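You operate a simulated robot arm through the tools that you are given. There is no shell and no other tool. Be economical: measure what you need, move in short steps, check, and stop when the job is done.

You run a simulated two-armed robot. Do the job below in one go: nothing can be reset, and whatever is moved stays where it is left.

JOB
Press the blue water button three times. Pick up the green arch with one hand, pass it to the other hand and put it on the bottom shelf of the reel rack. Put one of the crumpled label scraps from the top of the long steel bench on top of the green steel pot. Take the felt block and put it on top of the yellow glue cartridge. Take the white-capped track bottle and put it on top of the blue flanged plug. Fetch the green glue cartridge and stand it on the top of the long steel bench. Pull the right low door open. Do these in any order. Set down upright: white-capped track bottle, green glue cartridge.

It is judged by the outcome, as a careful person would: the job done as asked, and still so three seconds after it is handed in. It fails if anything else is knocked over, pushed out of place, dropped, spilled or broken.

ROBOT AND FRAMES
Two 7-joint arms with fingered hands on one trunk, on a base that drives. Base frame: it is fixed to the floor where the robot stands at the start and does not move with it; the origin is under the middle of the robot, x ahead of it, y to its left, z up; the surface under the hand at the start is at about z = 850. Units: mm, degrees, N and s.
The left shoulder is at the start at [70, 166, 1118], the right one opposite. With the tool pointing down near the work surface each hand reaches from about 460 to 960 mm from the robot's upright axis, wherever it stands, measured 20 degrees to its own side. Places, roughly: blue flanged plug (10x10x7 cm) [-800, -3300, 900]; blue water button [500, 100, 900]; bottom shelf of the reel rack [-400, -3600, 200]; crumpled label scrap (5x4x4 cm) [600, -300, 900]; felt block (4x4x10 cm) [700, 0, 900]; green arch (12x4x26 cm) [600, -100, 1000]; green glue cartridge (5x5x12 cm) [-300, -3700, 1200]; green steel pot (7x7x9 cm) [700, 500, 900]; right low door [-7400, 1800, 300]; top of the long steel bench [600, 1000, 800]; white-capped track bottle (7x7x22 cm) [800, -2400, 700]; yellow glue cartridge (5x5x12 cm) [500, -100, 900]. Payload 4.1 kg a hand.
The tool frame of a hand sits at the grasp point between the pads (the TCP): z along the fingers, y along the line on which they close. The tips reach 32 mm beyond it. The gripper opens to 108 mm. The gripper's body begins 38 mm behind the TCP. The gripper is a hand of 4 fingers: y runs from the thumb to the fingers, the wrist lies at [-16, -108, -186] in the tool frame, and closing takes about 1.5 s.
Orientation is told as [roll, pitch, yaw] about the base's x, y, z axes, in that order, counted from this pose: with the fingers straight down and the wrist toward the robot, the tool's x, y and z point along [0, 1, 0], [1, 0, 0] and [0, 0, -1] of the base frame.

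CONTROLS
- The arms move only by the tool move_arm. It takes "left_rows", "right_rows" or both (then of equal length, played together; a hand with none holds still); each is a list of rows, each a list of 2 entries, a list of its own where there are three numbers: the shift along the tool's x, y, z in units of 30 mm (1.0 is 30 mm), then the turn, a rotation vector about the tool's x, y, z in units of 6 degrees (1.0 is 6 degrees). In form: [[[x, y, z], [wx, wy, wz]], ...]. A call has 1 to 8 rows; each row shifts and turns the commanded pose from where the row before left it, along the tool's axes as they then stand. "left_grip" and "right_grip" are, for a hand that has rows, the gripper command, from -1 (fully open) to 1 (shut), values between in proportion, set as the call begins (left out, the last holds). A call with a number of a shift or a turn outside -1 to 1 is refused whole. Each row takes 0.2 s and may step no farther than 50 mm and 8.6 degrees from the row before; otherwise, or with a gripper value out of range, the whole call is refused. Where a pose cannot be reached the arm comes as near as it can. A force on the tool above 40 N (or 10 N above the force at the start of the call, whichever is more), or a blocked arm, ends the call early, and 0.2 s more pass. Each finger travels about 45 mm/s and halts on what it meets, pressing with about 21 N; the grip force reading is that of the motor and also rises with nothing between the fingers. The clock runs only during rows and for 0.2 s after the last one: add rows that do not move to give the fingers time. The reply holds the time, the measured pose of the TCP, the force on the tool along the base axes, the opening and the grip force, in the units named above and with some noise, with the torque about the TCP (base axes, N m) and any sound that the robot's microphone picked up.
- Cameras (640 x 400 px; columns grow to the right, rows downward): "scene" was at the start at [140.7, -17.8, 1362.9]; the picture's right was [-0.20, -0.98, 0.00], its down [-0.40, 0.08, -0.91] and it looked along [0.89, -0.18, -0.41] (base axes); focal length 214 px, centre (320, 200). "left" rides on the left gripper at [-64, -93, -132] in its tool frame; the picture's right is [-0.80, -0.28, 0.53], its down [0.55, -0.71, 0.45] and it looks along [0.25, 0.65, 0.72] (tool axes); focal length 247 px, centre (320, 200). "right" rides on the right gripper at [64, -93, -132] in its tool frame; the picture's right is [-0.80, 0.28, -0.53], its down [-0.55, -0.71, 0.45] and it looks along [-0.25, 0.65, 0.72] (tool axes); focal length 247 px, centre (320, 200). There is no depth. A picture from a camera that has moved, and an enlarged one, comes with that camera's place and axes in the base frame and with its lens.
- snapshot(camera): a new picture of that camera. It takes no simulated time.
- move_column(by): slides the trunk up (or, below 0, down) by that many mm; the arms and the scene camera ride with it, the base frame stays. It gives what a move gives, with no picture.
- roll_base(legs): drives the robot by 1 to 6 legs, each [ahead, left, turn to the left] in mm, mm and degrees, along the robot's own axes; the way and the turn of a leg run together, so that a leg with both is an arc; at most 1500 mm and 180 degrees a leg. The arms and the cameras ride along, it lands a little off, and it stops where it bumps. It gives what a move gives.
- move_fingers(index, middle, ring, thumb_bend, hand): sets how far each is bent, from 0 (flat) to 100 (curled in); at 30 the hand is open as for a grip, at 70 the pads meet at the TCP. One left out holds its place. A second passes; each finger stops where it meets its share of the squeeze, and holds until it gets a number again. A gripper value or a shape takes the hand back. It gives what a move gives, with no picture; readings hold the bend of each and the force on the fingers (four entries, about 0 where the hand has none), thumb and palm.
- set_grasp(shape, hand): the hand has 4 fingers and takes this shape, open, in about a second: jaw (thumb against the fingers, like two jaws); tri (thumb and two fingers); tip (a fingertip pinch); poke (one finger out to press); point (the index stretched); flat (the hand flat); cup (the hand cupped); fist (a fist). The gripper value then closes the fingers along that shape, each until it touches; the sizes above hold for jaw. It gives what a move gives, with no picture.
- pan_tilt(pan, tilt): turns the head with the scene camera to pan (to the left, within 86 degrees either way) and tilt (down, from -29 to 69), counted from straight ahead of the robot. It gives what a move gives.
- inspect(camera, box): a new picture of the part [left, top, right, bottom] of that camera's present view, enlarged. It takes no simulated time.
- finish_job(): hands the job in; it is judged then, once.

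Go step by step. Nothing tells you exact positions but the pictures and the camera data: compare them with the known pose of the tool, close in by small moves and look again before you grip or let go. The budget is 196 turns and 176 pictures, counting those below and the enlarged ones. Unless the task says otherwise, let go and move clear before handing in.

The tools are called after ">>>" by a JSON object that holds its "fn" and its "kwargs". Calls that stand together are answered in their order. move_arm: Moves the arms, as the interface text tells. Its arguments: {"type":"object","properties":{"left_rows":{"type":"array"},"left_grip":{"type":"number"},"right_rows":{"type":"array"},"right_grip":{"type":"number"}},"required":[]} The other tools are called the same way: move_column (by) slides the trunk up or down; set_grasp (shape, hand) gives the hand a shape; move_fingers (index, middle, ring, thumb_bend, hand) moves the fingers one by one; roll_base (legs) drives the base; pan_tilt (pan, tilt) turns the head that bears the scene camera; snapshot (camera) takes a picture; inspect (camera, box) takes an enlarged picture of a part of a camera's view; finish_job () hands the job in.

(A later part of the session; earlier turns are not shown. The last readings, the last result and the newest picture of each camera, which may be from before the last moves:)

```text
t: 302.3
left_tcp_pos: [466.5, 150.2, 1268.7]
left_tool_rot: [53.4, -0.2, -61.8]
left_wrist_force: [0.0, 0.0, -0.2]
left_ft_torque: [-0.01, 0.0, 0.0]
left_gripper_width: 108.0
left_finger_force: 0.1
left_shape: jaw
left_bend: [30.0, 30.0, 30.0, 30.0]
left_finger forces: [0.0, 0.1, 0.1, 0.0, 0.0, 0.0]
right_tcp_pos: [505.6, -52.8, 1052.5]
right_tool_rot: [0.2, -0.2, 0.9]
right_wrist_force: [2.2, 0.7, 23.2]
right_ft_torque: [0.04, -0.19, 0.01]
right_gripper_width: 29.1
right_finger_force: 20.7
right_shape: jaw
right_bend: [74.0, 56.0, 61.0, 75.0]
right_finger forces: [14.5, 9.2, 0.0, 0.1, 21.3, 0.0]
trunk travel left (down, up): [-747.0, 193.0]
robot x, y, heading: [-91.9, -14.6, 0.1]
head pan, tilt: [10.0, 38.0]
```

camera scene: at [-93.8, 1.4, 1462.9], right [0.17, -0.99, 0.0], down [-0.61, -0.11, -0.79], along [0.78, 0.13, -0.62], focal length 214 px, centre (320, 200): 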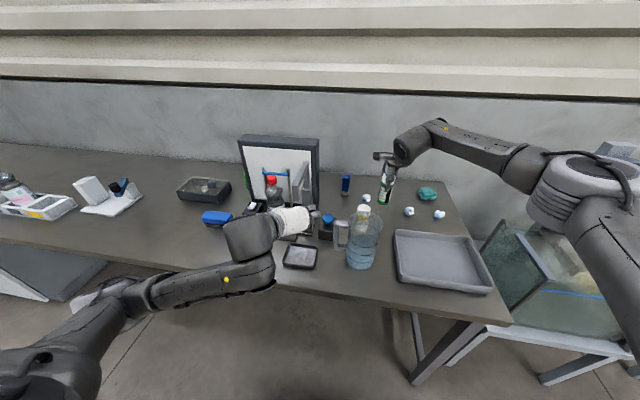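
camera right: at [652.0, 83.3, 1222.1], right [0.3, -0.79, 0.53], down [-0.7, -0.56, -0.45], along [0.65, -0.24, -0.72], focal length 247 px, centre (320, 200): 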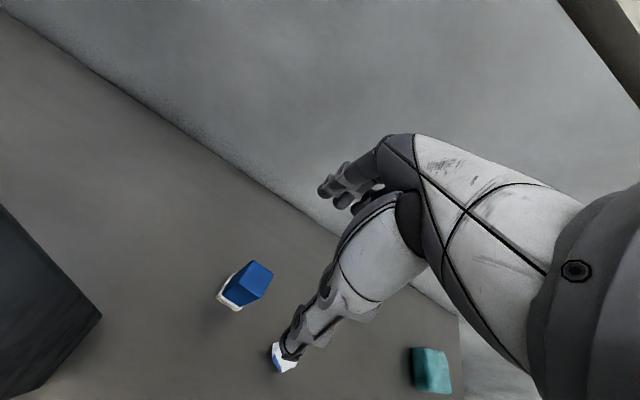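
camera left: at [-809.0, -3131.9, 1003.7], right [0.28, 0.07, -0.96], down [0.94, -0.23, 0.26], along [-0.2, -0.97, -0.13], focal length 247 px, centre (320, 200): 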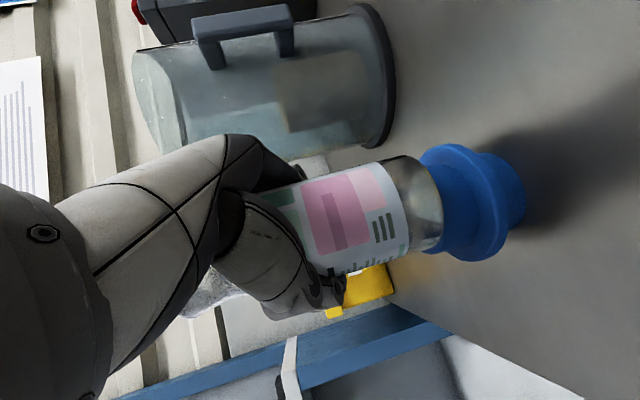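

Contact at the expected height. I relax the push, open partway and lift straight off.

>>> {"fn": "move_arm", "kwargs": {"right_rows": [[[0, 0, -0.1], [0, 0, 0]], [[0, 0, 0], [0, 0, 0]]]}}

>>> {"fn": "move_arm", "kwargs": {"right_rows": [[[0, 0, 0], [0, 0, 0]], [[0, 0, 0], [0, 0, 0]], [[0, 0, 0], [0, 0, 0]], [[0, 0, 0], [0, 0, 0]], [[0, 0, 0], [0, 0, 0]], [[0, 0, 0], [0, 0, 0]]], "right_grip": -0.6}}

>>> {"fn": "move_arm", "kwargs": {"right_rows": [[[0, 0, -0.3], [0, 0, 0]], [[0, 0, -0.5], [0, 0, 0]], [[0, 0, -0.8], [0, 0, 0]], [[0, 0, -0.9], [0, 0, 0]], [[0, 0, -0.9], [0, 0, 0]], [[0, 0, -0.9], [0, 0, 0]]]}}

>>> {"fn": "inspect", "kwargs": {"camera": "scene", "box": [300, 120, 440, 270]}}

```text
t: 302.9
left_tcp_pos: [466.5, 149.5, 1267.3]
left_tool_rot: [53.5, -0.2, -61.7]
left_wrist_force: [-0.8, 0.1, 0.0]
left_ft_torque: [0.03, 0.05, 0.02]
left_gripper_width: 107.8
left_finger_force: 0.0
left_shape: jaw
left_bend: [30.0, 30.0, 30.0, 30.0]
left_finger forces: [0.1, 0.0, 0.1, 0.0, 0.1, 0.1]
right_tcp_pos: [503.8, -54.4, 1053.6]
right_tool_rot: [0.2, 0.1, 1.0]
right_wrist_force: [2.1, 2.1, 12.3]
right_ft_torque: [0.1, -0.13, 0.01]
right_gripper_width: 28.7
right_finger_force: 20.7
right_shape: jaw
right_bend: [74.0, 56.0, 61.0, 75.0]
right_finger forces: [13.8, 8.3, 0.0, 0.0, 20.4, 0.1]
trunk travel left (down, up): [-747.0, 193.0]
robot x, y, heading: [-93.6, -13.3, -0.0]
head pan, tilt: [10.0, 38.0]
```

```text
t: 304.3
left_tcp_pos: [466.9, 149.9, 1266.7]
left_tool_rot: [53.4, -0.1, -61.9]
left_wrist_force: [0.1, 0.0, 0.5]
left_ft_torque: [0.03, 0.01, 0.0]
left_gripper_width: 107.5
left_finger_force: 0.1
left_shape: jaw
left_bend: [30.0, 30.0, 30.0, 30.0]
left_finger forces: [0.1, 0.0, 0.0, 0.0, 0.0, 0.0]
right_tcp_pos: [504.9, -54.7, 1052.1]
right_tool_rot: [0.2, 0.1, 1.0]
right_wrist_force: [-0.2, 0.1, -0.1]
right_ft_torque: [0.05, -0.03, -0.03]
right_gripper_width: 86.2
right_finger_force: 0.2
right_shape: jaw
right_bend: [26.0, 35.0, 32.0, 54.0]
right_finger forces: [0.1, 0.0, 0.1, 0.1, 0.0, 0.1]
trunk travel left (down, up): [-747.0, 193.0]
robot x, y, heading: [-92.3, -13.2, -0.2]
head pan, tilt: [10.0, 38.0]
```

```text
t: 305.7
left_tcp_pos: [467.1, 149.7, 1266.6]
left_tool_rot: [53.5, -0.2, -61.7]
left_wrist_force: [0.5, -0.3, -0.1]
left_ft_torque: [-0.02, -0.03, -0.01]
left_gripper_width: 107.8
left_finger_force: 0.1
left_shape: jaw
left_bend: [30.0, 30.0, 30.0, 30.0]
left_finger forces: [0.0, 0.0, 0.0, 0.0, 0.0, 0.0]
right_tcp_pos: [504.9, -56.4, 1180.7]
right_tool_rot: [0.2, 0.0, 0.9]
right_wrist_force: [0.1, -0.4, 0.6]
right_ft_torque: [0.01, -0.02, 0.0]
right_gripper_width: 86.0
right_finger_force: 0.1
right_shape: jaw
right_bend: [26.0, 35.0, 32.0, 54.0]
right_finger forces: [0.0, 0.1, 0.1, 0.1, 0.0, 0.0]
trunk travel left (down, up): [-747.0, 193.0]
robot x, y, heading: [-90.1, -16.9, -0.3]
head pan, tilt: [10.0, 38.0]
```

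```text
2.67 times, centred on (370, 195) of scene
camera zoom: at [44.1, 1.6, 1463.1], right [0.17, -0.98, 0.0], down [-0.61, -0.11, -0.79], along [0.78, 0.14, -0.62], focal length 572 px, centre (187, 213)
```

zoom: 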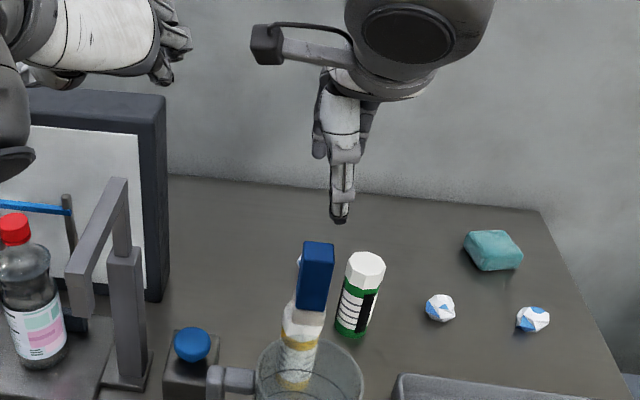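

The felt block stands on the yellow cartridge. Now a label scrap at about [643, -245]: right hand over it.

>>> {"fn": "move_arm", "kwargs": {"right_rows": [[[-0.9, 0.65, 0], [0, 0, 0]], [[-0.9, 0.65, 0], [0, 0, 0]], [[-0.9, 0.65, 0], [0, 0, 0]], [[-0.9, 0.65, 0], [0, 0, 0]], [[-0.9, 0.65, 0.5], [0, 0, 0]], [[-0.9, 0.65, 0.6], [0, 0, 0]], [[-0.9, 0.65, 0.6], [0, 0, 0]], [[0, 0, 0.9], [0, 0, 0]]], "right_grip": -1}}

>>> {"fn": "move_arm", "kwargs": {"right_rows": [[[0, 0, 0.9], [0, 0, 0]], [[0, 0, 0.9], [0, 0, 0]], [[0, 0, 0.9], [0, 0, 0]], [[0, 0, 0.9], [0, 0, 0]]]}}

>>> {"fn": "snapshot", "kwargs": {"camera": "right"}}

```text
t: 307.5
left_tcp_pos: [468.9, 150.9, 1266.3]
left_tool_rot: [53.4, -0.1, -61.7]
left_wrist_force: [0.0, -0.6, 0.7]
left_ft_torque: [0.01, 0.01, -0.03]
left_gripper_width: 107.7
left_finger_force: 0.0
left_shape: jaw
left_bend: [30.0, 30.0, 30.0, 30.0]
left_finger forces: [0.0, 0.0, 0.0, 0.0, 0.1, 0.1]
right_tcp_pos: [645.6, -242.4, 1102.1]
right_tool_rot: [0.2, 0.2, 1.0]
right_wrist_force: [-0.1, -0.4, -0.4]
right_ft_torque: [0.03, 0.01, -0.03]
right_gripper_width: 107.6
right_finger_force: 0.1
right_shape: jaw
right_bend: [30.0, 30.0, 30.0, 30.0]
right_finger forces: [0.0, 0.0, 0.0, 0.0, 0.0, 0.1]
trunk travel left (down, up): [-747.0, 193.0]
robot x, y, heading: [-86.7, -15.5, -0.4]
head pan, tilt: [10.0, 38.0]
```

```text
t: 308.5
left_tcp_pos: [468.1, 148.2, 1265.8]
left_tool_rot: [53.5, -0.1, -61.7]
left_wrist_force: [-0.2, 0.1, -1.5]
left_ft_torque: [0.02, -0.01, 0.01]
left_gripper_width: 108.0
left_finger_force: 0.1
left_shape: jaw
left_bend: [30.0, 30.0, 30.0, 30.0]
left_finger forces: [0.0, 0.0, 0.1, 0.0, 0.1, 0.0]
right_tcp_pos: [648.1, -242.1, 993.8]
right_tool_rot: [0.3, 0.1, 1.0]
right_wrist_force: [1.2, 0.1, 0.9]
right_ft_torque: [0.01, 0.05, 0.01]
right_gripper_width: 107.6
right_finger_force: 0.1
right_shape: jaw
right_bend: [30.0, 30.0, 30.0, 30.0]
right_finger forces: [0.1, 0.0, 0.0, 0.0, 0.0, 0.0]
trunk travel left (down, up): [-747.0, 193.0]
robot x, y, heading: [-87.1, -16.1, 0.1]
head pan, tilt: [10.0, 38.0]
```

```text
12 pictures are left
camera right: at [555.0, -179.8, 1125.9], right [0.3, -0.8, 0.53], down [-0.7, -0.56, -0.45], along [0.65, -0.24, -0.72], focal length 247 px, centre (320, 200)
```

right: 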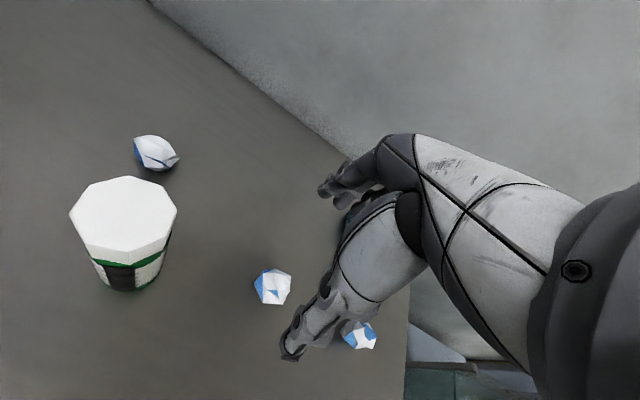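

The scrap is at [647, -253]. I correct, descend to just above the surface and grip.

>>> {"fn": "move_arm", "kwargs": {"right_rows": [[[-0.37, -0.05, 0.8], [0, 0, 0]], [[0, 0, 0.9], [0, 0, 0]], [[0, 0, 0.9], [0, 0, 0]], [[0, 0, 0.85], [0, 0, 0]], [[0, 0, 0.13], [0, 0, 0]]]}}

>>> {"fn": "move_arm", "kwargs": {"right_rows": [[[0, 0, 0], [0, 0, 0]], [[0, 0, 0], [0, 0, 0]], [[0, 0, 0], [0, 0, 0]], [[0, 0, 0], [0, 0, 0]], [[0, 0, 0], [0, 0, 0]], [[0, 0, 0], [0, 0, 0]], [[0, 0, 0], [0, 0, 0]], [[0, 0, 0], [0, 0, 0]]], "right_grip": 1}}

>>> {"fn": "move_arm", "kwargs": {"right_rows": [[[0, 0, -0.5], [0, 0, 0]], [[0, 0, -0.9], [0, 0, 0]], [[0, 0, -0.9], [0, 0, 0]], [[0, 0, -0.9], [0, 0, 0]], [[0, 0, -0.9], [0, 0, 0]], [[0, 0, -0.9], [0, 0, 0]], [[0, 0, -0.9], [0, 0, 0]]]}}

>>> {"fn": "inspect", "kwargs": {"camera": "scene", "box": [320, 110, 480, 260]}}

```text
t: 309.7
left_tcp_pos: [468.8, 148.8, 1266.3]
left_tool_rot: [53.4, 0.0, -61.8]
left_wrist_force: [0.2, -0.3, -0.3]
left_ft_torque: [-0.03, -0.03, 0.02]
left_gripper_width: 108.0
left_finger_force: 0.2
left_shape: jaw
left_bend: [30.0, 30.0, 30.0, 30.0]
left_finger forces: [0.0, 0.0, 0.0, 0.1, 0.1, 0.1]
right_tcp_pos: [644.2, -251.3, 885.5]
right_tool_rot: [0.2, 0.1, 0.9]
right_wrist_force: [0.3, 0.0, -1.1]
right_ft_torque: [-0.01, -0.01, -0.01]
right_gripper_width: 107.7
right_finger_force: 0.0
right_shape: jaw
right_bend: [30.0, 30.0, 30.0, 30.0]
right_finger forces: [0.0, 0.0, 0.1, 0.0, 0.0, 0.1]
trunk travel left (down, up): [-747.0, 193.0]
robot x, y, heading: [-93.8, -15.3, -0.1]
head pan, tilt: [10.0, 38.0]
```

```text
t: 311.5
left_tcp_pos: [467.9, 150.1, 1266.8]
left_tool_rot: [53.4, 0.0, -61.8]
left_wrist_force: [-0.2, 0.9, -0.5]
left_ft_torque: [-0.03, -0.01, 0.0]
left_gripper_width: 107.9
left_finger_force: 0.0
left_shape: jaw
left_bend: [30.0, 30.0, 30.0, 30.0]
left_finger forces: [0.0, 0.1, 0.0, 0.0, 0.0, 0.0]
right_tcp_pos: [645.0, -250.7, 884.8]
right_tool_rot: [0.3, 0.1, 0.9]
right_wrist_force: [0.0, -0.3, -0.4]
right_ft_torque: [0.0, 0.03, -0.02]
right_gripper_width: 34.6
right_finger_force: 21.0
right_shape: jaw
right_bend: [74.0, 54.0, 52.0, 75.0]
right_finger forces: [9.8, 5.4, 2.7, 0.1, 17.2, 0.1]
trunk travel left (down, up): [-747.0, 193.0]
robot x, y, heading: [-90.3, -13.9, -0.1]
head pan, tilt: [10.0, 38.0]
```

```text
t: 313.1
left_tcp_pos: [467.4, 148.9, 1266.9]
left_tool_rot: [53.6, -0.1, -61.8]
left_wrist_force: [0.2, 0.0, 0.5]
left_ft_torque: [-0.01, 0.02, 0.01]
left_gripper_width: 107.7
left_finger_force: 0.0
left_shape: jaw
left_bend: [30.0, 30.0, 30.0, 30.0]
left_finger forces: [0.0, 0.0, 0.1, 0.0, 0.0, 0.0]
right_tcp_pos: [643.0, -252.7, 1064.1]
right_tool_rot: [0.2, 0.1, 0.9]
right_wrist_force: [1.3, -0.5, 0.2]
right_ft_torque: [-0.01, -0.01, 0.0]
right_gripper_width: 34.5
right_finger_force: 21.2
right_shape: jaw
right_bend: [74.0, 54.0, 52.0, 75.0]
right_finger forces: [9.7, 5.4, 2.6, 0.1, 17.1, 0.0]
trunk travel left (down, up): [-747.0, 193.0]
robot x, y, heading: [-91.0, -15.4, -0.2]
head pan, tilt: [10.0, 38.0]
```

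```text
2.67 times, centred on (400, 185) of scene
camera zoom: at [44.2, 1.6, 1463.1], right [0.17, -0.98, 0.0], down [-0.61, -0.11, -0.79], along [0.78, 0.14, -0.62], focal length 572 px, centre (107, 240)
```

zoom: 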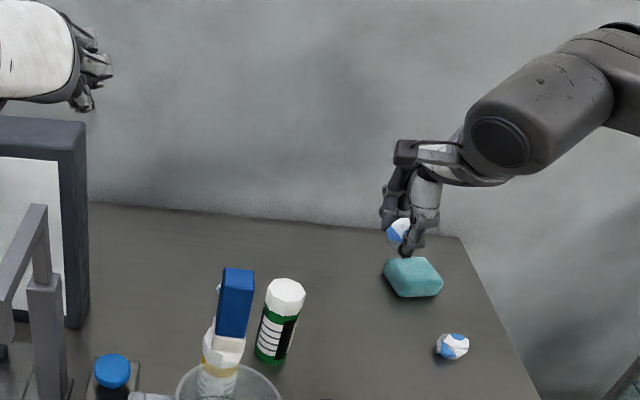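

The scrap is held. I raise the trunk, back off and drive left to see the pot behind the board.

>>> {"fn": "move_column", "kwargs": {"by": 150}}

>>> {"fn": "roll_base", "kwargs": {"legs": [[-250, 0, 0], [0, 770, 0]]}}

>>> {"fn": "pan_tilt", "kwargs": {"pan": -12, "tilt": 38}}

>>> {"fn": "snapshot", "kwargs": {"camera": "scene"}}

```text
t: 314.9
left_tcp_pos: [467.9, 150.3, 1416.0]
left_tool_rot: [53.5, -0.1, -61.8]
left_wrist_force: [0.6, 0.3, 0.4]
left_ft_torque: [0.03, 0.01, 0.0]
left_gripper_width: 107.8
left_finger_force: 0.2
left_shape: jaw
left_bend: [30.0, 30.0, 30.0, 30.0]
left_finger forces: [0.0, 0.0, 0.1, 0.0, 0.0, 0.1]
right_tcp_pos: [644.1, -253.1, 1213.1]
right_tool_rot: [0.3, 0.1, 1.1]
right_wrist_force: [0.4, 1.2, 0.5]
right_ft_torque: [-0.02, -0.02, -0.02]
right_gripper_width: 34.4
right_finger_force: 20.6
right_shape: jaw
right_bend: [74.0, 54.0, 52.0, 75.0]
right_finger forces: [9.7, 5.4, 2.7, 0.1, 17.1, 0.0]
trunk travel left (down, up): [-897.0, 43.0]
robot x, y, heading: [-91.9, -11.2, -0.3]
head pan, tilt: [10.0, 38.0]
```

```text
t: 320.4
left_tcp_pos: [228.2, 910.9, 1416.8]
left_tool_rot: [53.5, -0.1, -62.9]
left_wrist_force: [-0.1, -0.1, -0.6]
left_ft_torque: [0.02, 0.05, 0.02]
left_gripper_width: 107.7
left_finger_force: 0.3
left_shape: jaw
left_bend: [30.0, 30.0, 30.0, 30.0]
left_finger forces: [0.0, 0.0, 0.0, 0.0, 0.0, 0.1]
right_tcp_pos: [395.9, 505.8, 1213.7]
right_tool_rot: [0.3, 0.2, -0.2]
right_wrist_force: [-0.3, -0.8, -0.6]
right_ft_torque: [0.01, 0.02, 0.0]
right_gripper_width: 34.3
right_finger_force: 20.8
right_shape: jaw
right_bend: [74.0, 54.0, 52.0, 75.0]
right_finger forces: [9.6, 5.4, 2.7, 0.1, 17.3, 0.0]
trunk travel left (down, up): [-897.0, 43.0]
robot x, y, heading: [-329.9, 759.5, -1.1]
head pan, tilt: [10.0, 38.0]
```

```text
t: 321.3
left_tcp_pos: [228.6, 912.4, 1416.4]
left_tool_rot: [53.4, -0.1, -62.9]
left_wrist_force: [-0.4, -0.5, 0.5]
left_ft_torque: [0.01, 0.0, 0.0]
left_gripper_width: 108.0
left_finger_force: 0.2
left_shape: jaw
left_bend: [30.0, 30.0, 30.0, 30.0]
left_finger forces: [0.0, 0.1, 0.0, 0.1, 0.1, 0.0]
right_tcp_pos: [396.4, 507.5, 1213.9]
right_tool_rot: [0.2, 0.0, -0.2]
right_wrist_force: [0.6, 0.5, -0.5]
right_ft_torque: [0.01, 0.04, -0.03]
right_gripper_width: 34.4
right_finger_force: 20.6
right_shape: jaw
right_bend: [74.0, 54.0, 52.0, 75.0]
right_finger forces: [9.7, 5.4, 2.7, 0.1, 17.2, 0.0]
trunk travel left (down, up): [-897.0, 43.0]
robot x, y, heading: [-332.4, 759.6, -1.0]
head pan, tilt: [-12.0, 38.0]
```

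```text
10 pictures are left
camera scene: at [-199.0, 740.2, 1613.1], right [-0.23, -0.97, 0.0], down [-0.6, 0.14, -0.79], along [0.77, -0.18, -0.62], focal length 214 px, centre (320, 200)
```

scene: 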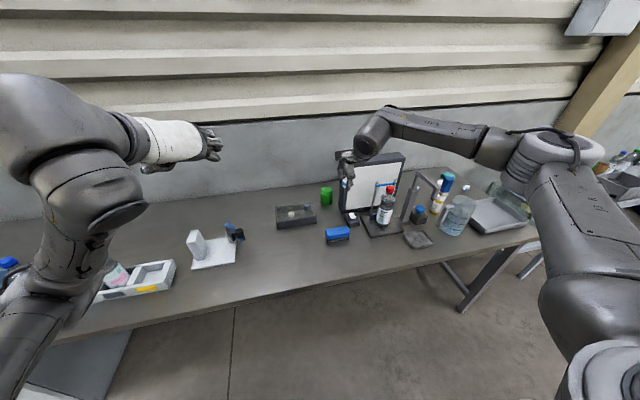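

The green pot is at about [715, 490], top near 940. I drive closer and take a right-camera look from above it.

>>> {"fn": "roll_base", "kwargs": {"legs": [[245, 0, 1]]}}

>>> {"fn": "move_arm", "kwargs": {"right_rows": [[[0, 0.8, 0.3], [0, 0, 0]], [[0, 0.8, 0.5], [0, 0, 0]], [[-0.2, 0.8, 0.7], [0, 0, 0]], [[0, 0, 0.8], [0, 0, 0]]]}}

>>> {"fn": "snapshot", "kwargs": {"camera": "right"}}

```text
t: 323.1
left_tcp_pos: [467.0, 918.7, 1418.1]
left_tool_rot: [53.6, -0.3, -62.1]
left_wrist_force: [0.2, 0.2, 0.6]
left_ft_torque: [-0.05, -0.01, -0.02]
left_gripper_width: 107.9
left_finger_force: 0.0
left_shape: jaw
left_bend: [30.0, 30.0, 30.0, 30.0]
left_finger forces: [0.0, 0.0, 0.0, 0.0, 0.1, 0.0]
right_tcp_pos: [644.1, 513.4, 1215.7]
right_tool_rot: [0.2, 0.0, 0.7]
right_wrist_force: [-0.7, -0.2, -0.7]
right_ft_torque: [-0.02, 0.0, 0.02]
right_gripper_width: 34.5
right_finger_force: 20.8
right_shape: jaw
right_bend: [74.0, 54.0, 52.0, 75.0]
right_finger forces: [9.7, 5.4, 2.6, 0.0, 17.3, 0.0]
trunk travel left (down, up): [-897.0, 43.0]
robot x, y, heading: [-85.4, 759.0, -0.2]
head pan, tilt: [-12.0, 38.0]
```

```text
t: 324.1
left_tcp_pos: [470.8, 916.6, 1416.6]
left_tool_rot: [53.4, -0.1, -62.0]
left_wrist_force: [-0.6, -0.1, 0.3]
left_ft_torque: [0.0, -0.03, -0.01]
left_gripper_width: 108.0
left_finger_force: 0.0
left_shape: jaw
left_bend: [30.0, 30.0, 30.0, 30.0]
left_finger forces: [0.0, 0.1, 0.0, 0.1, 0.0, 0.1]
right_tcp_pos: [717.3, 508.7, 1143.9]
right_tool_rot: [0.2, 0.1, 0.7]
right_wrist_force: [0.7, -0.3, 0.2]
right_ft_torque: [-0.04, 0.02, 0.02]
right_gripper_width: 34.5
right_finger_force: 21.1
right_shape: jaw
right_bend: [74.0, 54.0, 52.0, 75.0]
right_finger forces: [9.7, 5.5, 2.7, 0.1, 17.3, 0.1]
trunk travel left (down, up): [-897.0, 43.0]
robot x, y, heading: [-88.8, 755.9, -0.3]
head pan, tilt: [-12.0, 38.0]
```

```text
9 pictures are left
camera right: at [625.0, 571.9, 1276.9], right [0.29, -0.8, 0.53], down [-0.7, -0.56, -0.45], along [0.65, -0.24, -0.72], focal length 247 px, centre (320, 200)
```

right: 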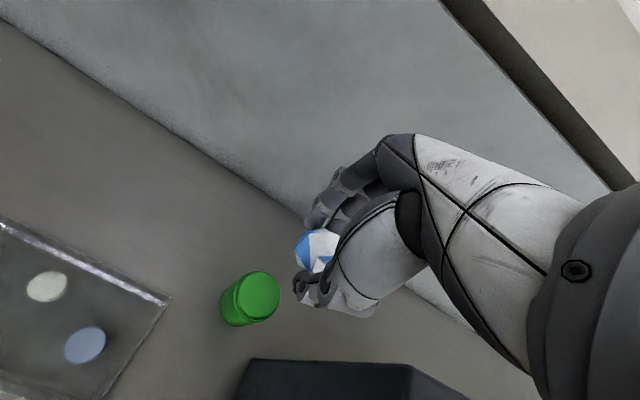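

The pot's top is at [722, 489, 940], but the board stands close in front of it. I turn the right hand so its wrist comes in from the left, clear of the board.

>>> {"fn": "move_arm", "kwargs": {"right_rows": [[[0, 0, 0], [0, 0, 1]], [[0, 0, 0], [0, 0, 1]], [[0, 0, 0], [0, 0, 1]], [[0, 0, 0], [0, 0, 1]], [[0, 0, 0], [0, 0, 1]], [[0, 0, 0], [0, 0, 1]], [[0, 0, 0], [0, 0, 1]], [[0, 0, 0], [0, 0, 1]]]}}

>>> {"fn": "move_arm", "kwargs": {"right_rows": [[[0, 0, 0], [0, 0, 1]], [[0, 0, 0], [0, 0, 1]], [[0, 0, 0], [0, 0, 1]], [[0, 0, 0], [0, 0, 1]]]}}

```text
t: 325.9
left_tcp_pos: [471.0, 918.1, 1415.8]
left_tool_rot: [53.4, 0.0, -62.1]
left_wrist_force: [0.2, 0.1, 0.2]
left_ft_torque: [-0.01, -0.01, 0.0]
left_gripper_width: 107.8
left_finger_force: 0.1
left_shape: jaw
left_bend: [30.0, 30.0, 30.0, 30.0]
left_finger forces: [0.0, 0.0, 0.0, 0.0, 0.0, 0.0]
right_tcp_pos: [717.4, 512.3, 1145.1]
right_tool_rot: [-0.1, 0.2, -47.4]
right_wrist_force: [-0.1, -0.3, -0.2]
right_ft_torque: [-0.05, -0.03, -0.03]
right_gripper_width: 34.6
right_finger_force: 21.3
right_shape: jaw
right_bend: [74.0, 54.0, 52.0, 75.0]
right_finger forces: [9.7, 5.3, 2.7, 0.0, 17.3, 0.1]
trunk travel left (down, up): [-897.0, 43.0]
robot x, y, heading: [-91.3, 755.1, -0.3]
head pan, tilt: [-12.0, 38.0]
```

```text
t: 326.9
left_tcp_pos: [469.5, 918.3, 1415.4]
left_tool_rot: [53.5, -0.2, -62.1]
left_wrist_force: [0.0, 0.4, -1.3]
left_ft_torque: [0.0, 0.02, -0.03]
left_gripper_width: 108.0
left_finger_force: 0.1
left_shape: jaw
left_bend: [30.0, 30.0, 30.0, 30.0]
left_finger forces: [0.0, 0.0, 0.1, 0.0, 0.0, 0.0]
right_tcp_pos: [717.2, 510.4, 1145.5]
right_tool_rot: [-0.1, 0.2, -71.4]
right_wrist_force: [0.2, 0.5, -0.2]
right_ft_torque: [-0.01, 0.01, 0.01]
right_gripper_width: 34.8
right_finger_force: 21.1
right_shape: jaw
right_bend: [74.0, 54.0, 52.0, 75.0]
right_finger forces: [9.7, 5.4, 2.6, 0.1, 17.1, 0.1]
trunk travel left (down, up): [-897.0, 43.0]
robot x, y, heading: [-90.4, 757.0, -0.5]
head pan, tilt: [-12.0, 38.0]
```

Reached. I move over the pot's centre and descend to just above it.

>>> {"fn": "move_arm", "kwargs": {"right_rows": [[[-0.03, 0.36, 0.4], [0, 0, 0]], [[-0.03, 0.36, 0.6], [0, 0, 0]], [[0, 0, 0.8], [0, 0, 0]], [[0, 0, 0.8], [0, 0, 0]], [[0, 0, 0.8], [0, 0, 0]], [[0, 0, 0.8], [0, 0, 0]], [[0, 0, 0.6], [0, 0, 0]]]}}

>>> {"fn": "inspect", "kwargs": {"camera": "right", "box": [200, 160, 420, 360]}}

```text
t: 328.5
left_tcp_pos: [471.1, 917.9, 1415.9]
left_tool_rot: [53.4, -0.1, -62.1]
left_wrist_force: [-0.4, 0.3, 0.3]
left_ft_torque: [0.0, -0.02, -0.01]
left_gripper_width: 107.7
left_finger_force: 0.0
left_shape: jaw
left_bend: [30.0, 30.0, 30.0, 30.0]
left_finger forces: [0.0, 0.0, 0.0, 0.0, 0.0, 0.0]
right_tcp_pos: [722.2, 490.5, 1000.7]
right_tool_rot: [0.0, 0.2, -71.2]
right_wrist_force: [0.0, 0.0, 0.1]
right_ft_torque: [0.01, 0.01, -0.01]
right_gripper_width: 34.4
right_finger_force: 21.1
right_shape: jaw
right_bend: [74.0, 54.0, 52.0, 75.0]
right_finger forces: [9.7, 5.3, 2.7, 0.0, 17.2, 0.1]
trunk travel left (down, up): [-897.0, 43.0]
robot x, y, heading: [-88.7, 759.5, -0.1]
head pan, tilt: [-12.0, 38.0]
```

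```text
2.00 times, centred on (310, 260) of right
camera zoom: at [754.5, 598.1, 1133.4], right [-0.66, -0.53, 0.53], down [-0.75, 0.49, -0.44], along [-0.03, -0.69, -0.72], focal length 494 px, centre (340, 80)
```

zoom: 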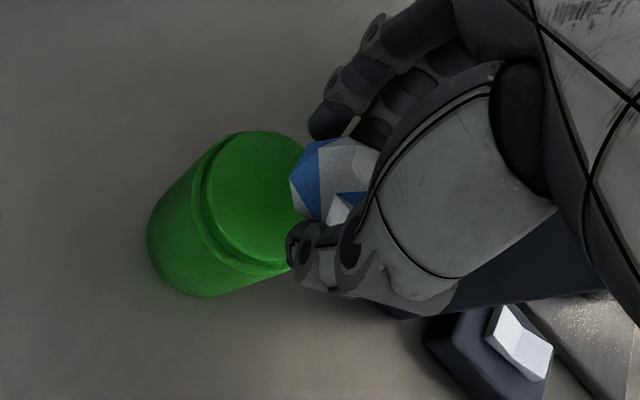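

The scrap is just above the pot; a 7 mm correction, then lower until it touches.

>>> {"fn": "move_arm", "kwargs": {"right_rows": [[[0.24, 0, 0], [0, 0, 0]], [[0, 0, 0.4], [0, 0, 0]], [[0, 0, 0.25], [0, 0, 0]]]}}

>>> {"fn": "move_arm", "kwargs": {"right_rows": [[[0, 0, 0.12], [0, 0, 0]], [[0, 0, 0], [0, 0, 0]]]}}

>>> {"fn": "move_arm", "kwargs": {"right_rows": [[[0, 0, 0.12], [0, 0, 0]], [[0, 0, 0], [0, 0, 0]]]}}

```text
t: 329.3
left_tcp_pos: [470.2, 916.2, 1416.5]
left_tool_rot: [53.5, -0.1, -62.0]
left_wrist_force: [0.2, -0.2, -0.3]
left_ft_torque: [-0.01, 0.01, 0.02]
left_gripper_width: 107.9
left_finger_force: 0.2
left_shape: jaw
left_bend: [30.0, 30.0, 30.0, 30.0]
left_finger forces: [0.0, 0.0, 0.0, 0.0, 0.1, 0.0]
right_tcp_pos: [727.4, 494.4, 990.3]
right_tool_rot: [0.3, 0.2, -70.9]
right_wrist_force: [0.7, 0.0, 0.2]
right_ft_torque: [0.0, -0.03, 0.0]
right_gripper_width: 34.3
right_finger_force: 20.9
right_shape: jaw
right_bend: [74.0, 54.0, 52.0, 75.0]
right_finger forces: [9.7, 5.4, 2.7, 0.0, 17.2, 0.0]
right hand out of reach, approached as far as the arm can: row 2, 3
trunk travel left (down, up): [-897.0, 43.0]
robot x, y, heading: [-92.2, 758.9, -0.3]
head pan, tilt: [-12.0, 38.0]
```

```text
t: 329.9
left_tcp_pos: [471.1, 918.3, 1415.9]
left_tool_rot: [53.4, 0.0, -62.0]
left_wrist_force: [0.5, 0.4, 0.6]
left_ft_torque: [-0.01, 0.01, 0.0]
left_gripper_width: 107.9
left_finger_force: 0.0
left_shape: jaw
left_bend: [30.0, 30.0, 30.0, 30.0]
left_finger forces: [0.1, 0.1, 0.0, 0.0, 0.1, 0.0]
right_tcp_pos: [726.9, 496.7, 987.8]
right_tool_rot: [-0.1, 0.2, -70.9]
right_wrist_force: [-0.5, -0.1, -0.6]
right_ft_torque: [0.01, -0.02, -0.03]
right_gripper_width: 34.3
right_finger_force: 21.0
right_shape: jaw
right_bend: [74.0, 54.0, 52.0, 75.0]
right_finger forces: [9.6, 5.4, 2.7, 0.0, 17.2, 0.0]
trunk travel left (down, up): [-897.0, 43.0]
robot x, y, heading: [-86.4, 758.4, -0.2]
head pan, tilt: [-12.0, 38.0]
```

```text
t: 330.5
left_tcp_pos: [471.1, 917.2, 1415.9]
left_tool_rot: [53.3, -0.1, -61.9]
left_wrist_force: [-0.1, 0.2, 0.0]
left_ft_torque: [-0.01, -0.03, 0.01]
left_gripper_width: 108.0
left_finger_force: 0.0
left_shape: jaw
left_bend: [30.0, 30.0, 30.0, 30.0]
left_finger forces: [0.0, 0.0, 0.1, 0.0, 0.0, 0.0]
right_tcp_pos: [724.7, 495.7, 982.7]
right_tool_rot: [0.0, 0.2, -71.3]
right_wrist_force: [0.0, -0.1, 0.5]
right_ft_torque: [-0.04, -0.02, 0.03]
right_gripper_width: 34.2
right_finger_force: 21.2
right_shape: jaw
right_bend: [74.0, 54.0, 52.0, 75.0]
right_finger forces: [9.6, 5.4, 2.7, 0.0, 17.2, 0.0]
right hand out of reach, approached as far as the arm can: row 1
trunk travel left (down, up): [-897.0, 43.0]
robot x, y, heading: [-89.0, 757.8, -0.1]
head pan, tilt: [-12.0, 38.0]
```

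The arm is at its reach limit, so I lower the last millimetres with the trunk.

>>> {"fn": "move_column", "kwargs": {"by": -5}}

>>> {"fn": "move_column", "kwargs": {"by": -4}}

>>> {"fn": "move_column", "kwargs": {"by": -3}}

>>> {"fn": "inspect", "kwargs": {"camera": "right", "box": [200, 160, 420, 360]}}

```text
t: 331.1
left_tcp_pos: [471.3, 917.3, 1410.3]
left_tool_rot: [53.3, -0.1, -62.0]
left_wrist_force: [-0.3, 0.2, 0.5]
left_ft_torque: [0.0, -0.02, 0.0]
left_gripper_width: 107.5
left_finger_force: 0.0
left_shape: jaw
left_bend: [30.0, 30.0, 30.0, 30.0]
left_finger forces: [0.0, 0.1, 0.0, 0.0, 0.0, 0.0]
right_tcp_pos: [724.8, 496.1, 978.4]
right_tool_rot: [0.0, 0.2, -71.2]
right_wrist_force: [0.1, -0.1, 0.2]
right_ft_torque: [-0.02, 0.03, 0.0]
right_gripper_width: 34.4
right_finger_force: 21.2
right_shape: jaw
right_bend: [74.0, 54.0, 52.0, 75.0]
right_finger forces: [9.6, 5.5, 2.6, 0.0, 17.2, 0.1]
trunk travel left (down, up): [-892.0, 48.0]
robot x, y, heading: [-91.5, 755.2, -0.1]
head pan, tilt: [-12.0, 38.0]
```

```text
t: 331.6
left_tcp_pos: [470.2, 917.7, 1408.6]
left_tool_rot: [53.4, -0.1, -62.1]
left_wrist_force: [-0.8, -0.1, -0.2]
left_ft_torque: [0.0, 0.03, 0.02]
left_gripper_width: 107.9
left_finger_force: 0.1
left_shape: jaw
left_bend: [30.0, 30.0, 30.0, 30.0]
left_finger forces: [0.0, 0.1, 0.0, 0.0, 0.0, 0.1]
right_tcp_pos: [726.3, 494.7, 975.1]
right_tool_rot: [-0.1, 0.1, -71.3]
right_wrist_force: [-0.5, 0.0, -0.6]
right_ft_torque: [0.0, 0.0, 0.02]
right_gripper_width: 34.7
right_finger_force: 20.5
right_shape: jaw
right_bend: [74.0, 54.0, 52.0, 75.0]
right_finger forces: [9.6, 5.4, 2.6, 0.0, 17.2, 0.0]
trunk travel left (down, up): [-888.0, 52.0]
robot x, y, heading: [-88.4, 755.5, -0.3]
head pan, tilt: [-12.0, 38.0]
```

```text
t: 332.1
left_tcp_pos: [470.5, 918.5, 1404.7]
left_tool_rot: [53.4, -0.2, -62.0]
left_wrist_force: [-0.8, -0.3, 0.6]
left_ft_torque: [0.01, 0.05, 0.0]
left_gripper_width: 107.8
left_finger_force: 0.0
left_shape: jaw
left_bend: [30.0, 30.0, 30.0, 30.0]
left_finger forces: [0.0, 0.1, 0.0, 0.0, 0.0, 0.0]
right_tcp_pos: [726.1, 495.7, 970.8]
right_tool_rot: [-0.1, 0.1, -71.3]
right_wrist_force: [0.2, 0.0, -1.0]
right_ft_torque: [0.02, -0.01, 0.02]
right_gripper_width: 34.4
right_finger_force: 20.6
right_shape: jaw
right_bend: [74.0, 54.0, 52.0, 75.0]
right_finger forces: [9.6, 5.4, 2.8, 0.1, 17.2, 0.0]
trunk travel left (down, up): [-885.0, 55.0]
robot x, y, heading: [-89.8, 757.0, -0.2]
head pan, tilt: [-12.0, 38.0]
```

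```text
2.00 times, centred on (310, 260) of right
camera zoom: at [758.2, 603.2, 1104.0], right [-0.66, -0.53, 0.53], down [-0.75, 0.49, -0.44], along [-0.03, -0.69, -0.72], focal length 494 px, centre (340, 80)
```

zoom: 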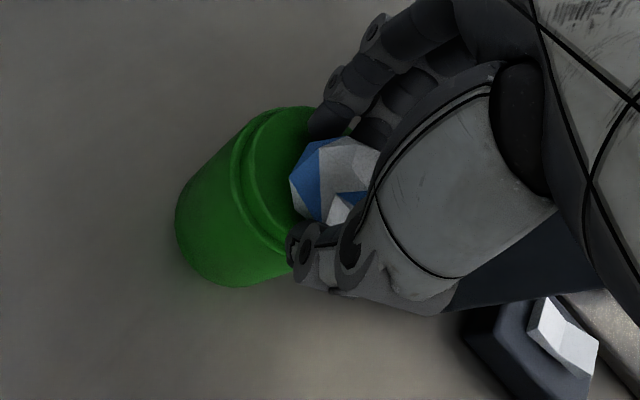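

>>> {"fn": "move_column", "kwargs": {"by": -3}}

>>> {"fn": "move_column", "kwargs": {"by": -3}}

>>> {"fn": "move_column", "kwargs": {"by": -3}}

```text
t: 332.6
left_tcp_pos: [470.1, 918.4, 1401.3]
left_tool_rot: [53.3, -0.1, -62.0]
left_wrist_force: [-0.3, -0.6, -0.2]
left_ft_torque: [0.0, -0.04, 0.01]
left_gripper_width: 107.7
left_finger_force: 0.0
left_shape: jaw
left_bend: [30.0, 30.0, 30.0, 30.0]
left_finger forces: [0.0, 0.1, 0.1, 0.1, 0.0, 0.0]
right_tcp_pos: [724.3, 495.0, 969.4]
right_tool_rot: [0.0, 0.2, -71.4]
right_wrist_force: [-0.3, 0.8, 1.3]
right_ft_torque: [-0.05, 0.05, 0.02]
right_gripper_width: 34.3
right_finger_force: 20.5
right_shape: jaw
right_bend: [74.0, 54.0, 52.0, 75.0]
right_finger forces: [9.6, 5.2, 3.2, 0.1, 17.4, 0.1]
trunk travel left (down, up): [-882.0, 58.0]
robot x, y, heading: [-89.1, 756.2, -0.4]
head pan, tilt: [-12.0, 38.0]
```

```text
t: 333.1
left_tcp_pos: [468.9, 917.0, 1398.2]
left_tool_rot: [53.5, -0.3, -62.0]
left_wrist_force: [-0.2, 0.6, -0.1]
left_ft_torque: [-0.01, -0.01, 0.03]
left_gripper_width: 107.6
left_finger_force: 0.0
left_shape: jaw
left_bend: [30.0, 30.0, 30.0, 30.0]
left_finger forces: [0.0, 0.0, 0.1, 0.0, 0.1, 0.0]
right_tcp_pos: [725.2, 496.7, 968.5]
right_tool_rot: [0.1, 0.1, -71.3]
right_wrist_force: [0.7, -0.6, 11.6]
right_ft_torque: [-0.21, -0.15, -0.01]
right_gripper_width: 35.0
right_finger_force: 21.1
right_shape: jaw
right_bend: [74.0, 54.0, 52.0, 75.0]
right_finger forces: [15.5, 4.9, 2.5, 0.1, 17.9, 0.1]
trunk travel left (down, up): [-879.0, 61.0]
robot x, y, heading: [-89.6, 756.7, -0.4]
head pan, tilt: [-12.0, 38.0]
```

```text
t: 333.7
left_tcp_pos: [465.2, 919.8, 1396.4]
left_tool_rot: [53.5, -0.2, -62.0]
left_wrist_force: [-0.5, 0.5, -0.2]
left_ft_torque: [-0.05, -0.02, 0.01]
left_gripper_width: 107.8
left_finger_force: 0.1
left_shape: jaw
left_bend: [30.0, 30.0, 30.0, 30.0]
left_finger forces: [0.0, 0.0, 0.0, 0.1, 0.0, 0.1]
right_tcp_pos: [723.8, 496.4, 968.0]
right_tool_rot: [0.2, 0.0, -71.1]
right_wrist_force: [4.4, -2.2, 26.2]
right_ft_torque: [-0.51, -0.4, 0.02]
right_gripper_width: 35.7
right_finger_force: 21.0
right_shape: jaw
right_bend: [75.0, 54.0, 52.0, 75.0]
right_finger forces: [26.4, 8.1, 2.3, 0.0, 17.7, 0.0]
trunk travel left (down, up): [-876.0, 64.0]
robot x, y, heading: [-89.6, 756.9, -0.4]
head pan, tilt: [-12.0, 38.0]
```

Contact. I relieve it, open the fingers and rise.

>>> {"fn": "move_column", "kwargs": {"by": 6}}

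>>> {"fn": "move_arm", "kwargs": {"right_rows": [[[0, 0, 0], [0, 0, 0]], [[0, 0, 0], [0, 0, 0]], [[0, 0, 0], [0, 0, 0]], [[0, 0, 0], [0, 0, 0]], [[0, 0, 0], [0, 0, 0]], [[0, 0, 0], [0, 0, 0]]], "right_grip": -0.6}}

>>> {"fn": "move_column", "kwargs": {"by": 60}}

>>> {"fn": "move_arm", "kwargs": {"right_rows": [[[0, 0, -0.9], [0, 0, 0]], [[0, 0, -0.9], [0, 0, 0]], [[0, 0, -0.9], [0, 0, 0]], [[0, 0, -0.9], [0, 0, 0]], [[0, 0, -0.9], [0, 0, 0]], [[0, 0, -0.9], [0, 0, 0]]]}}

>>> {"fn": "inspect", "kwargs": {"camera": "scene", "box": [240, 120, 440, 260]}}

```text
t: 334.2
left_tcp_pos: [468.8, 918.4, 1401.1]
left_tool_rot: [53.5, -0.2, -61.9]
left_wrist_force: [0.9, 0.4, 0.3]
left_ft_torque: [0.01, 0.01, 0.05]
left_gripper_width: 107.8
left_finger_force: 0.0
left_shape: jaw
left_bend: [30.0, 30.0, 30.0, 30.0]
left_finger forces: [0.0, 0.0, 0.1, 0.0, 0.0, 0.0]
right_tcp_pos: [724.6, 496.5, 967.8]
right_tool_rot: [-0.1, 0.3, -71.3]
right_wrist_force: [0.7, 0.2, 5.0]
right_ft_torque: [-0.08, -0.07, 0.02]
right_gripper_width: 35.3
right_finger_force: 21.1
right_shape: jaw
right_bend: [74.0, 54.0, 52.0, 75.0]
right_finger forces: [14.2, 5.5, 2.7, 0.0, 18.1, 0.0]
trunk travel left (down, up): [-882.0, 58.0]
robot x, y, heading: [-89.1, 756.2, -0.4]
head pan, tilt: [-12.0, 38.0]
```

```text
t: 335.6
left_tcp_pos: [470.0, 917.8, 1402.0]
left_tool_rot: [53.4, -0.1, -62.1]
left_wrist_force: [0.0, -0.1, 0.1]
left_ft_torque: [-0.01, -0.02, -0.01]
left_gripper_width: 108.1
left_finger_force: 0.0
left_shape: jaw
left_bend: [30.0, 30.0, 30.0, 30.0]
left_finger forces: [0.0, 0.0, 0.0, 0.1, 0.0, 0.1]
right_tcp_pos: [725.5, 495.1, 969.0]
right_tool_rot: [0.0, 0.2, -71.4]
right_wrist_force: [0.0, 0.4, 0.1]
right_ft_torque: [-0.03, 0.0, 0.02]
right_gripper_width: 85.9
right_finger_force: 0.1
right_shape: jaw
right_bend: [26.0, 35.0, 32.0, 54.0]
right_finger forces: [0.1, 0.0, 0.0, 0.0, 0.0, 0.0]
trunk travel left (down, up): [-882.0, 58.0]
robot x, y, heading: [-89.1, 757.1, -0.3]
head pan, tilt: [-12.0, 38.0]
```

```text
t: 336.6
left_tcp_pos: [469.9, 918.1, 1458.9]
left_tool_rot: [53.4, -0.1, -62.0]
left_wrist_force: [-0.3, 0.7, -0.1]
left_ft_torque: [0.0, 0.01, -0.03]
left_gripper_width: 107.6
left_finger_force: 0.0
left_shape: jaw
left_bend: [30.0, 30.0, 30.0, 30.0]
left_finger forces: [0.0, 0.1, 0.1, 0.0, 0.0, 0.0]
right_tcp_pos: [725.3, 495.2, 1026.3]
right_tool_rot: [-0.1, 0.2, -71.3]
right_wrist_force: [0.1, 0.1, -0.7]
right_ft_torque: [0.01, -0.01, -0.05]
right_gripper_width: 86.1
right_finger_force: 0.1
right_shape: jaw
right_bend: [26.0, 35.0, 32.0, 54.0]
right_finger forces: [0.1, 0.0, 0.0, 0.0, 0.0, 0.1]
trunk travel left (down, up): [-940.0, 0.0]
robot x, y, heading: [-89.6, 758.0, -0.5]
head pan, tilt: [-12.0, 38.0]
```

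```text
t: 338.0
left_tcp_pos: [469.5, 918.8, 1460.0]
left_tool_rot: [53.6, -0.2, -62.0]
left_wrist_force: [-0.3, -0.7, -0.6]
left_ft_torque: [0.02, 0.01, -0.02]
left_gripper_width: 107.9
left_finger_force: 0.1
left_shape: jaw
left_bend: [30.0, 30.0, 30.0, 30.0]
left_finger forces: [0.0, 0.0, 0.0, 0.0, 0.0, 0.0]
right_tcp_pos: [722.6, 494.7, 1188.6]
right_tool_rot: [-0.1, 0.2, -71.3]
right_wrist_force: [-0.5, 0.8, 0.1]
right_ft_torque: [-0.02, 0.02, 0.0]
right_gripper_width: 85.9
right_finger_force: 0.1
right_shape: jaw
right_bend: [26.0, 34.0, 32.0, 54.0]
right_finger forces: [0.1, 0.1, 0.0, 0.0, 0.0, 0.1]
trunk travel left (down, up): [-940.0, 0.0]
robot x, y, heading: [-91.9, 759.7, -0.6]
head pan, tilt: [-12.0, 38.0]
```

```text
2.86 times, centred on (340, 190) of scene
camera zoom: at [45.5, 739.1, 1656.1], right [-0.21, -0.98, 0.0], down [-0.6, 0.13, -0.79], along [0.77, -0.17, -0.62], focal length 613 px, centre (263, 229)
```

zoom: 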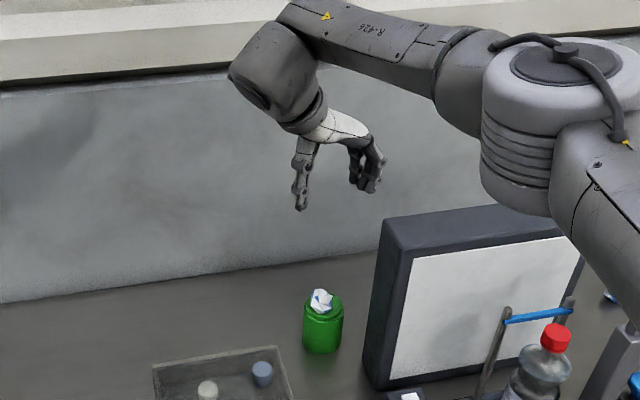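

The scrap sits on the pot. Last: the right low door far behind. I back off, turn around and look.

>>> {"fn": "roll_base", "kwargs": {"legs": [[-500, 0, 0], [0, 0, 180]]}}

>>> {"fn": "pan_tilt", "kwargs": {"pan": 0, "tilt": 15}}

>>> {"fn": "snapshot", "kwargs": {"camera": "scene"}}

```text
t: 348.2
left_tcp_pos: [-1142.7, 608.3, 1460.3]
left_tool_rot: [53.5, -0.2, 117.0]
left_wrist_force: [0.7, -0.9, -0.7]
left_ft_torque: [-0.01, 0.03, -0.04]
left_gripper_width: 108.0
left_finger_force: 0.1
left_shape: jaw
left_bend: [30.0, 30.0, 30.0, 30.0]
left_finger forces: [0.0, 0.0, 0.0, 0.1, 0.0, 0.0]
right_tcp_pos: [-1387.4, 1036.3, 1188.9]
right_tool_rot: [0.1, 0.2, 107.6]
right_wrist_force: [-0.1, -0.4, 0.1]
right_ft_torque: [0.01, 0.0, -0.03]
right_gripper_width: 86.1
right_finger_force: 0.1
right_shape: jaw
right_bend: [26.0, 34.0, 32.0, 54.0]
right_finger forces: [0.0, 0.1, 0.0, 0.1, 0.1, 0.0]
trunk travel left (down, up): [-940.0, 0.0]
robot x, y, heading: [-580.1, 759.1, 178.8]
head pan, tilt: [-12.0, 38.0]
```

```text
t: 349.1
left_tcp_pos: [-1142.5, 608.1, 1459.4]
left_tool_rot: [53.4, -0.1, 117.0]
left_wrist_force: [-0.4, -0.6, -0.3]
left_ft_torque: [0.01, -0.02, 0.02]
left_gripper_width: 107.8
left_finger_force: 0.0
left_shape: jaw
left_bend: [30.0, 30.0, 30.0, 30.0]
left_finger forces: [0.0, 0.1, 0.0, 0.0, 0.1, 0.1]
right_tcp_pos: [-1389.2, 1034.6, 1189.1]
right_tool_rot: [-0.1, 0.2, 107.7]
right_wrist_force: [-0.4, 0.1, -0.6]
right_ft_torque: [0.0, 0.01, 0.01]
right_gripper_width: 86.2
right_finger_force: 0.0
right_shape: jaw
right_bend: [26.0, 34.0, 32.0, 54.0]
right_finger forces: [0.0, 0.0, 0.0, 0.0, 0.1, 0.0]
trunk travel left (down, up): [-940.0, 0.0]
robot x, y, heading: [-581.5, 759.8, 178.9]
head pan, tilt: [0.0, 15.0]
```

```text
5 pictures are left
camera scene: at [-725.1, 763.3, 1692.5], right [0.02, 1.0, 0.0], down [0.26, -0.01, -0.97], along [-0.97, 0.02, -0.26], focal length 214 px, centre (320, 200)
```

scene: 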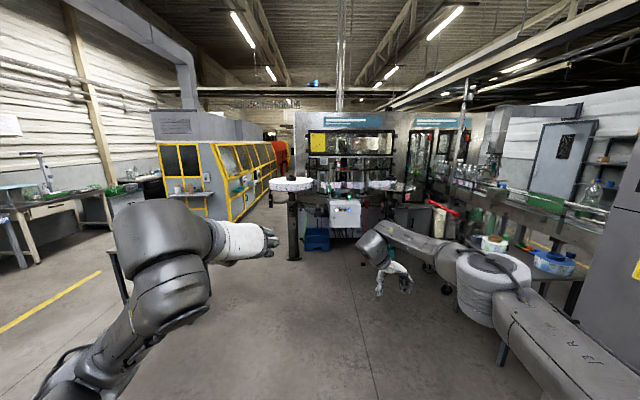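

The door lies beyond the machinery ahead. I zoom in on the centre to find the way and the door.

>>> {"fn": "inspect", "kwargs": {"camera": "scene", "box": [250, 130, 450, 270]}}

```text
2.86 times, centred on (350, 200) of scene
camera zoom: at [-725.1, 763.3, 1692.5], right [0.02, 1.0, 0.0], down [0.26, -0.01, -0.97], along [-0.97, 0.02, -0.26], focal length 613 px, centre (234, 200)
```

zoom: 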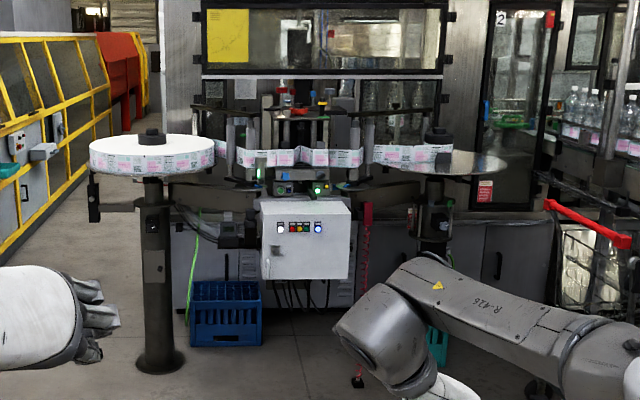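

The machine in front stands at x of about -4400; the door must lie behind it. There is a corridor to its left (y about -300), so I tuck the right arm and drive along it.

>>> {"fn": "move_arm", "kwargs": {"right_rows": [[[-0.9, -0.3, -0.2], [0, 0, 0]], [[-0.9, -0.3, -0.2], [0, 0, 0]], [[-0.9, -0.3, -0.2], [0, 0, 0]], [[-0.9, -0.3, -0.2], [0, 0, 0]], [[-0.9, -0.3, -0.2], [0, 0, 0]], [[-0.9, -0.3, -0.2], [0, 0, 0]], [[-0.9, -0.3, -0.2], [0, 0, 0]]]}}

>>> {"fn": "roll_base", "kwargs": {"legs": [[0, 1060, 1], [1500, 0, 0], [1500, 0, 0], [1000, 0, 0]]}}

>>> {"fn": "pan_tilt", "kwargs": {"pan": -30, "tilt": 15}}

>>> {"fn": "snapshot", "kwargs": {"camera": "scene"}}

```text
t: 350.7
left_tcp_pos: [-1141.4, 607.6, 1460.8]
left_tool_rot: [53.4, -0.1, 116.9]
left_wrist_force: [0.6, -0.2, 0.1]
left_ft_torque: [0.0, 0.01, -0.02]
left_gripper_width: 107.6
left_finger_force: 0.0
left_shape: jaw
left_bend: [30.0, 30.0, 30.0, 30.0]
left_finger forces: [0.1, 0.0, 0.0, 0.1, 0.1, 0.0]
right_tcp_pos: [-1189.4, 1033.8, 1231.4]
right_tool_rot: [0.0, 0.2, 107.8]
right_wrist_force: [1.2, 0.2, -0.3]
right_ft_torque: [-0.01, 0.02, -0.02]
right_gripper_width: 86.3
right_finger_force: 0.1
right_shape: jaw
right_bend: [26.0, 34.0, 32.0, 54.0]
right_finger forces: [0.0, 0.0, 0.0, 0.0, 0.1, 0.0]
trunk travel left (down, up): [-940.0, 0.0]
robot x, y, heading: [-584.3, 761.4, 178.8]
head pan, tilt: [0.0, 15.0]
```

```text
t: 364.5
left_tcp_pos: [-2744.1, -422.4, 1459.0]
left_tool_rot: [53.2, -0.6, 116.4]
left_wrist_force: [-0.4, -0.7, -0.6]
left_ft_torque: [0.06, 0.01, -0.08]
left_gripper_width: 107.9
left_finger_force: 0.1
left_shape: jaw
left_bend: [30.0, 30.0, 30.0, 30.0]
left_finger forces: [0.0, 0.0, 0.0, 0.0, 0.0, 0.0]
right_tcp_pos: [-2788.5, 5.9, 1233.7]
right_tool_rot: [-0.1, -0.2, 107.2]
right_wrist_force: [0.2, -1.5, 0.4]
right_ft_torque: [0.07, -0.01, -0.02]
right_gripper_width: 86.0
right_finger_force: 0.1
right_shape: jaw
right_bend: [26.0, 34.0, 32.0, 54.0]
right_finger forces: [0.0, 0.0, 0.0, 0.1, 0.0, 0.0]
trunk travel left (down, up): [-940.0, 0.0]
robot x, y, heading: [-2185.5, -263.1, 178.1]
head pan, tilt: [0.0, 15.0]
stopped in leg 3: the robot was blocked; the commanded pose is now the measured one
```

```text
t: 365.5
left_tcp_pos: [-2745.7, -407.0, 1459.5]
left_tool_rot: [53.5, 0.0, 116.3]
left_wrist_force: [0.6, -0.1, 0.0]
left_ft_torque: [-0.02, 0.04, 0.01]
left_gripper_width: 107.8
left_finger_force: 0.2
left_shape: jaw
left_bend: [30.0, 30.0, 30.0, 30.0]
left_finger forces: [0.0, 0.0, 0.1, 0.0, 0.1, 0.0]
right_tcp_pos: [-2790.0, 18.0, 1229.7]
right_tool_rot: [0.1, 0.4, 107.1]
right_wrist_force: [-0.4, 0.4, -0.3]
right_ft_torque: [-0.03, 0.01, 0.03]
right_gripper_width: 86.5
right_finger_force: 0.1
right_shape: jaw
right_bend: [26.0, 34.0, 32.0, 54.0]
right_finger forces: [0.0, 0.0, 0.0, 0.0, 0.0, 0.0]
trunk travel left (down, up): [-940.0, 0.0]
robot x, y, heading: [-2184.1, -268.2, 177.9]
head pan, tilt: [-30.0, 15.0]
```

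```text
3 pictures are left
camera scene: at [-2312.8, -210.2, 1692.5], right [0.53, 0.85, 0.0], down [0.22, -0.14, -0.97], along [-0.82, 0.51, -0.26], focal length 214 px, centre (320, 200)
```

scene: 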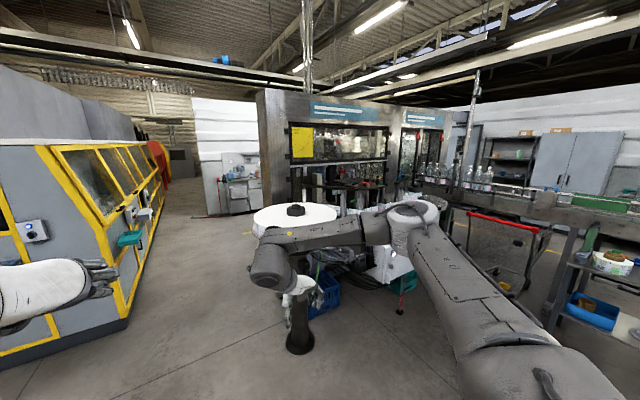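

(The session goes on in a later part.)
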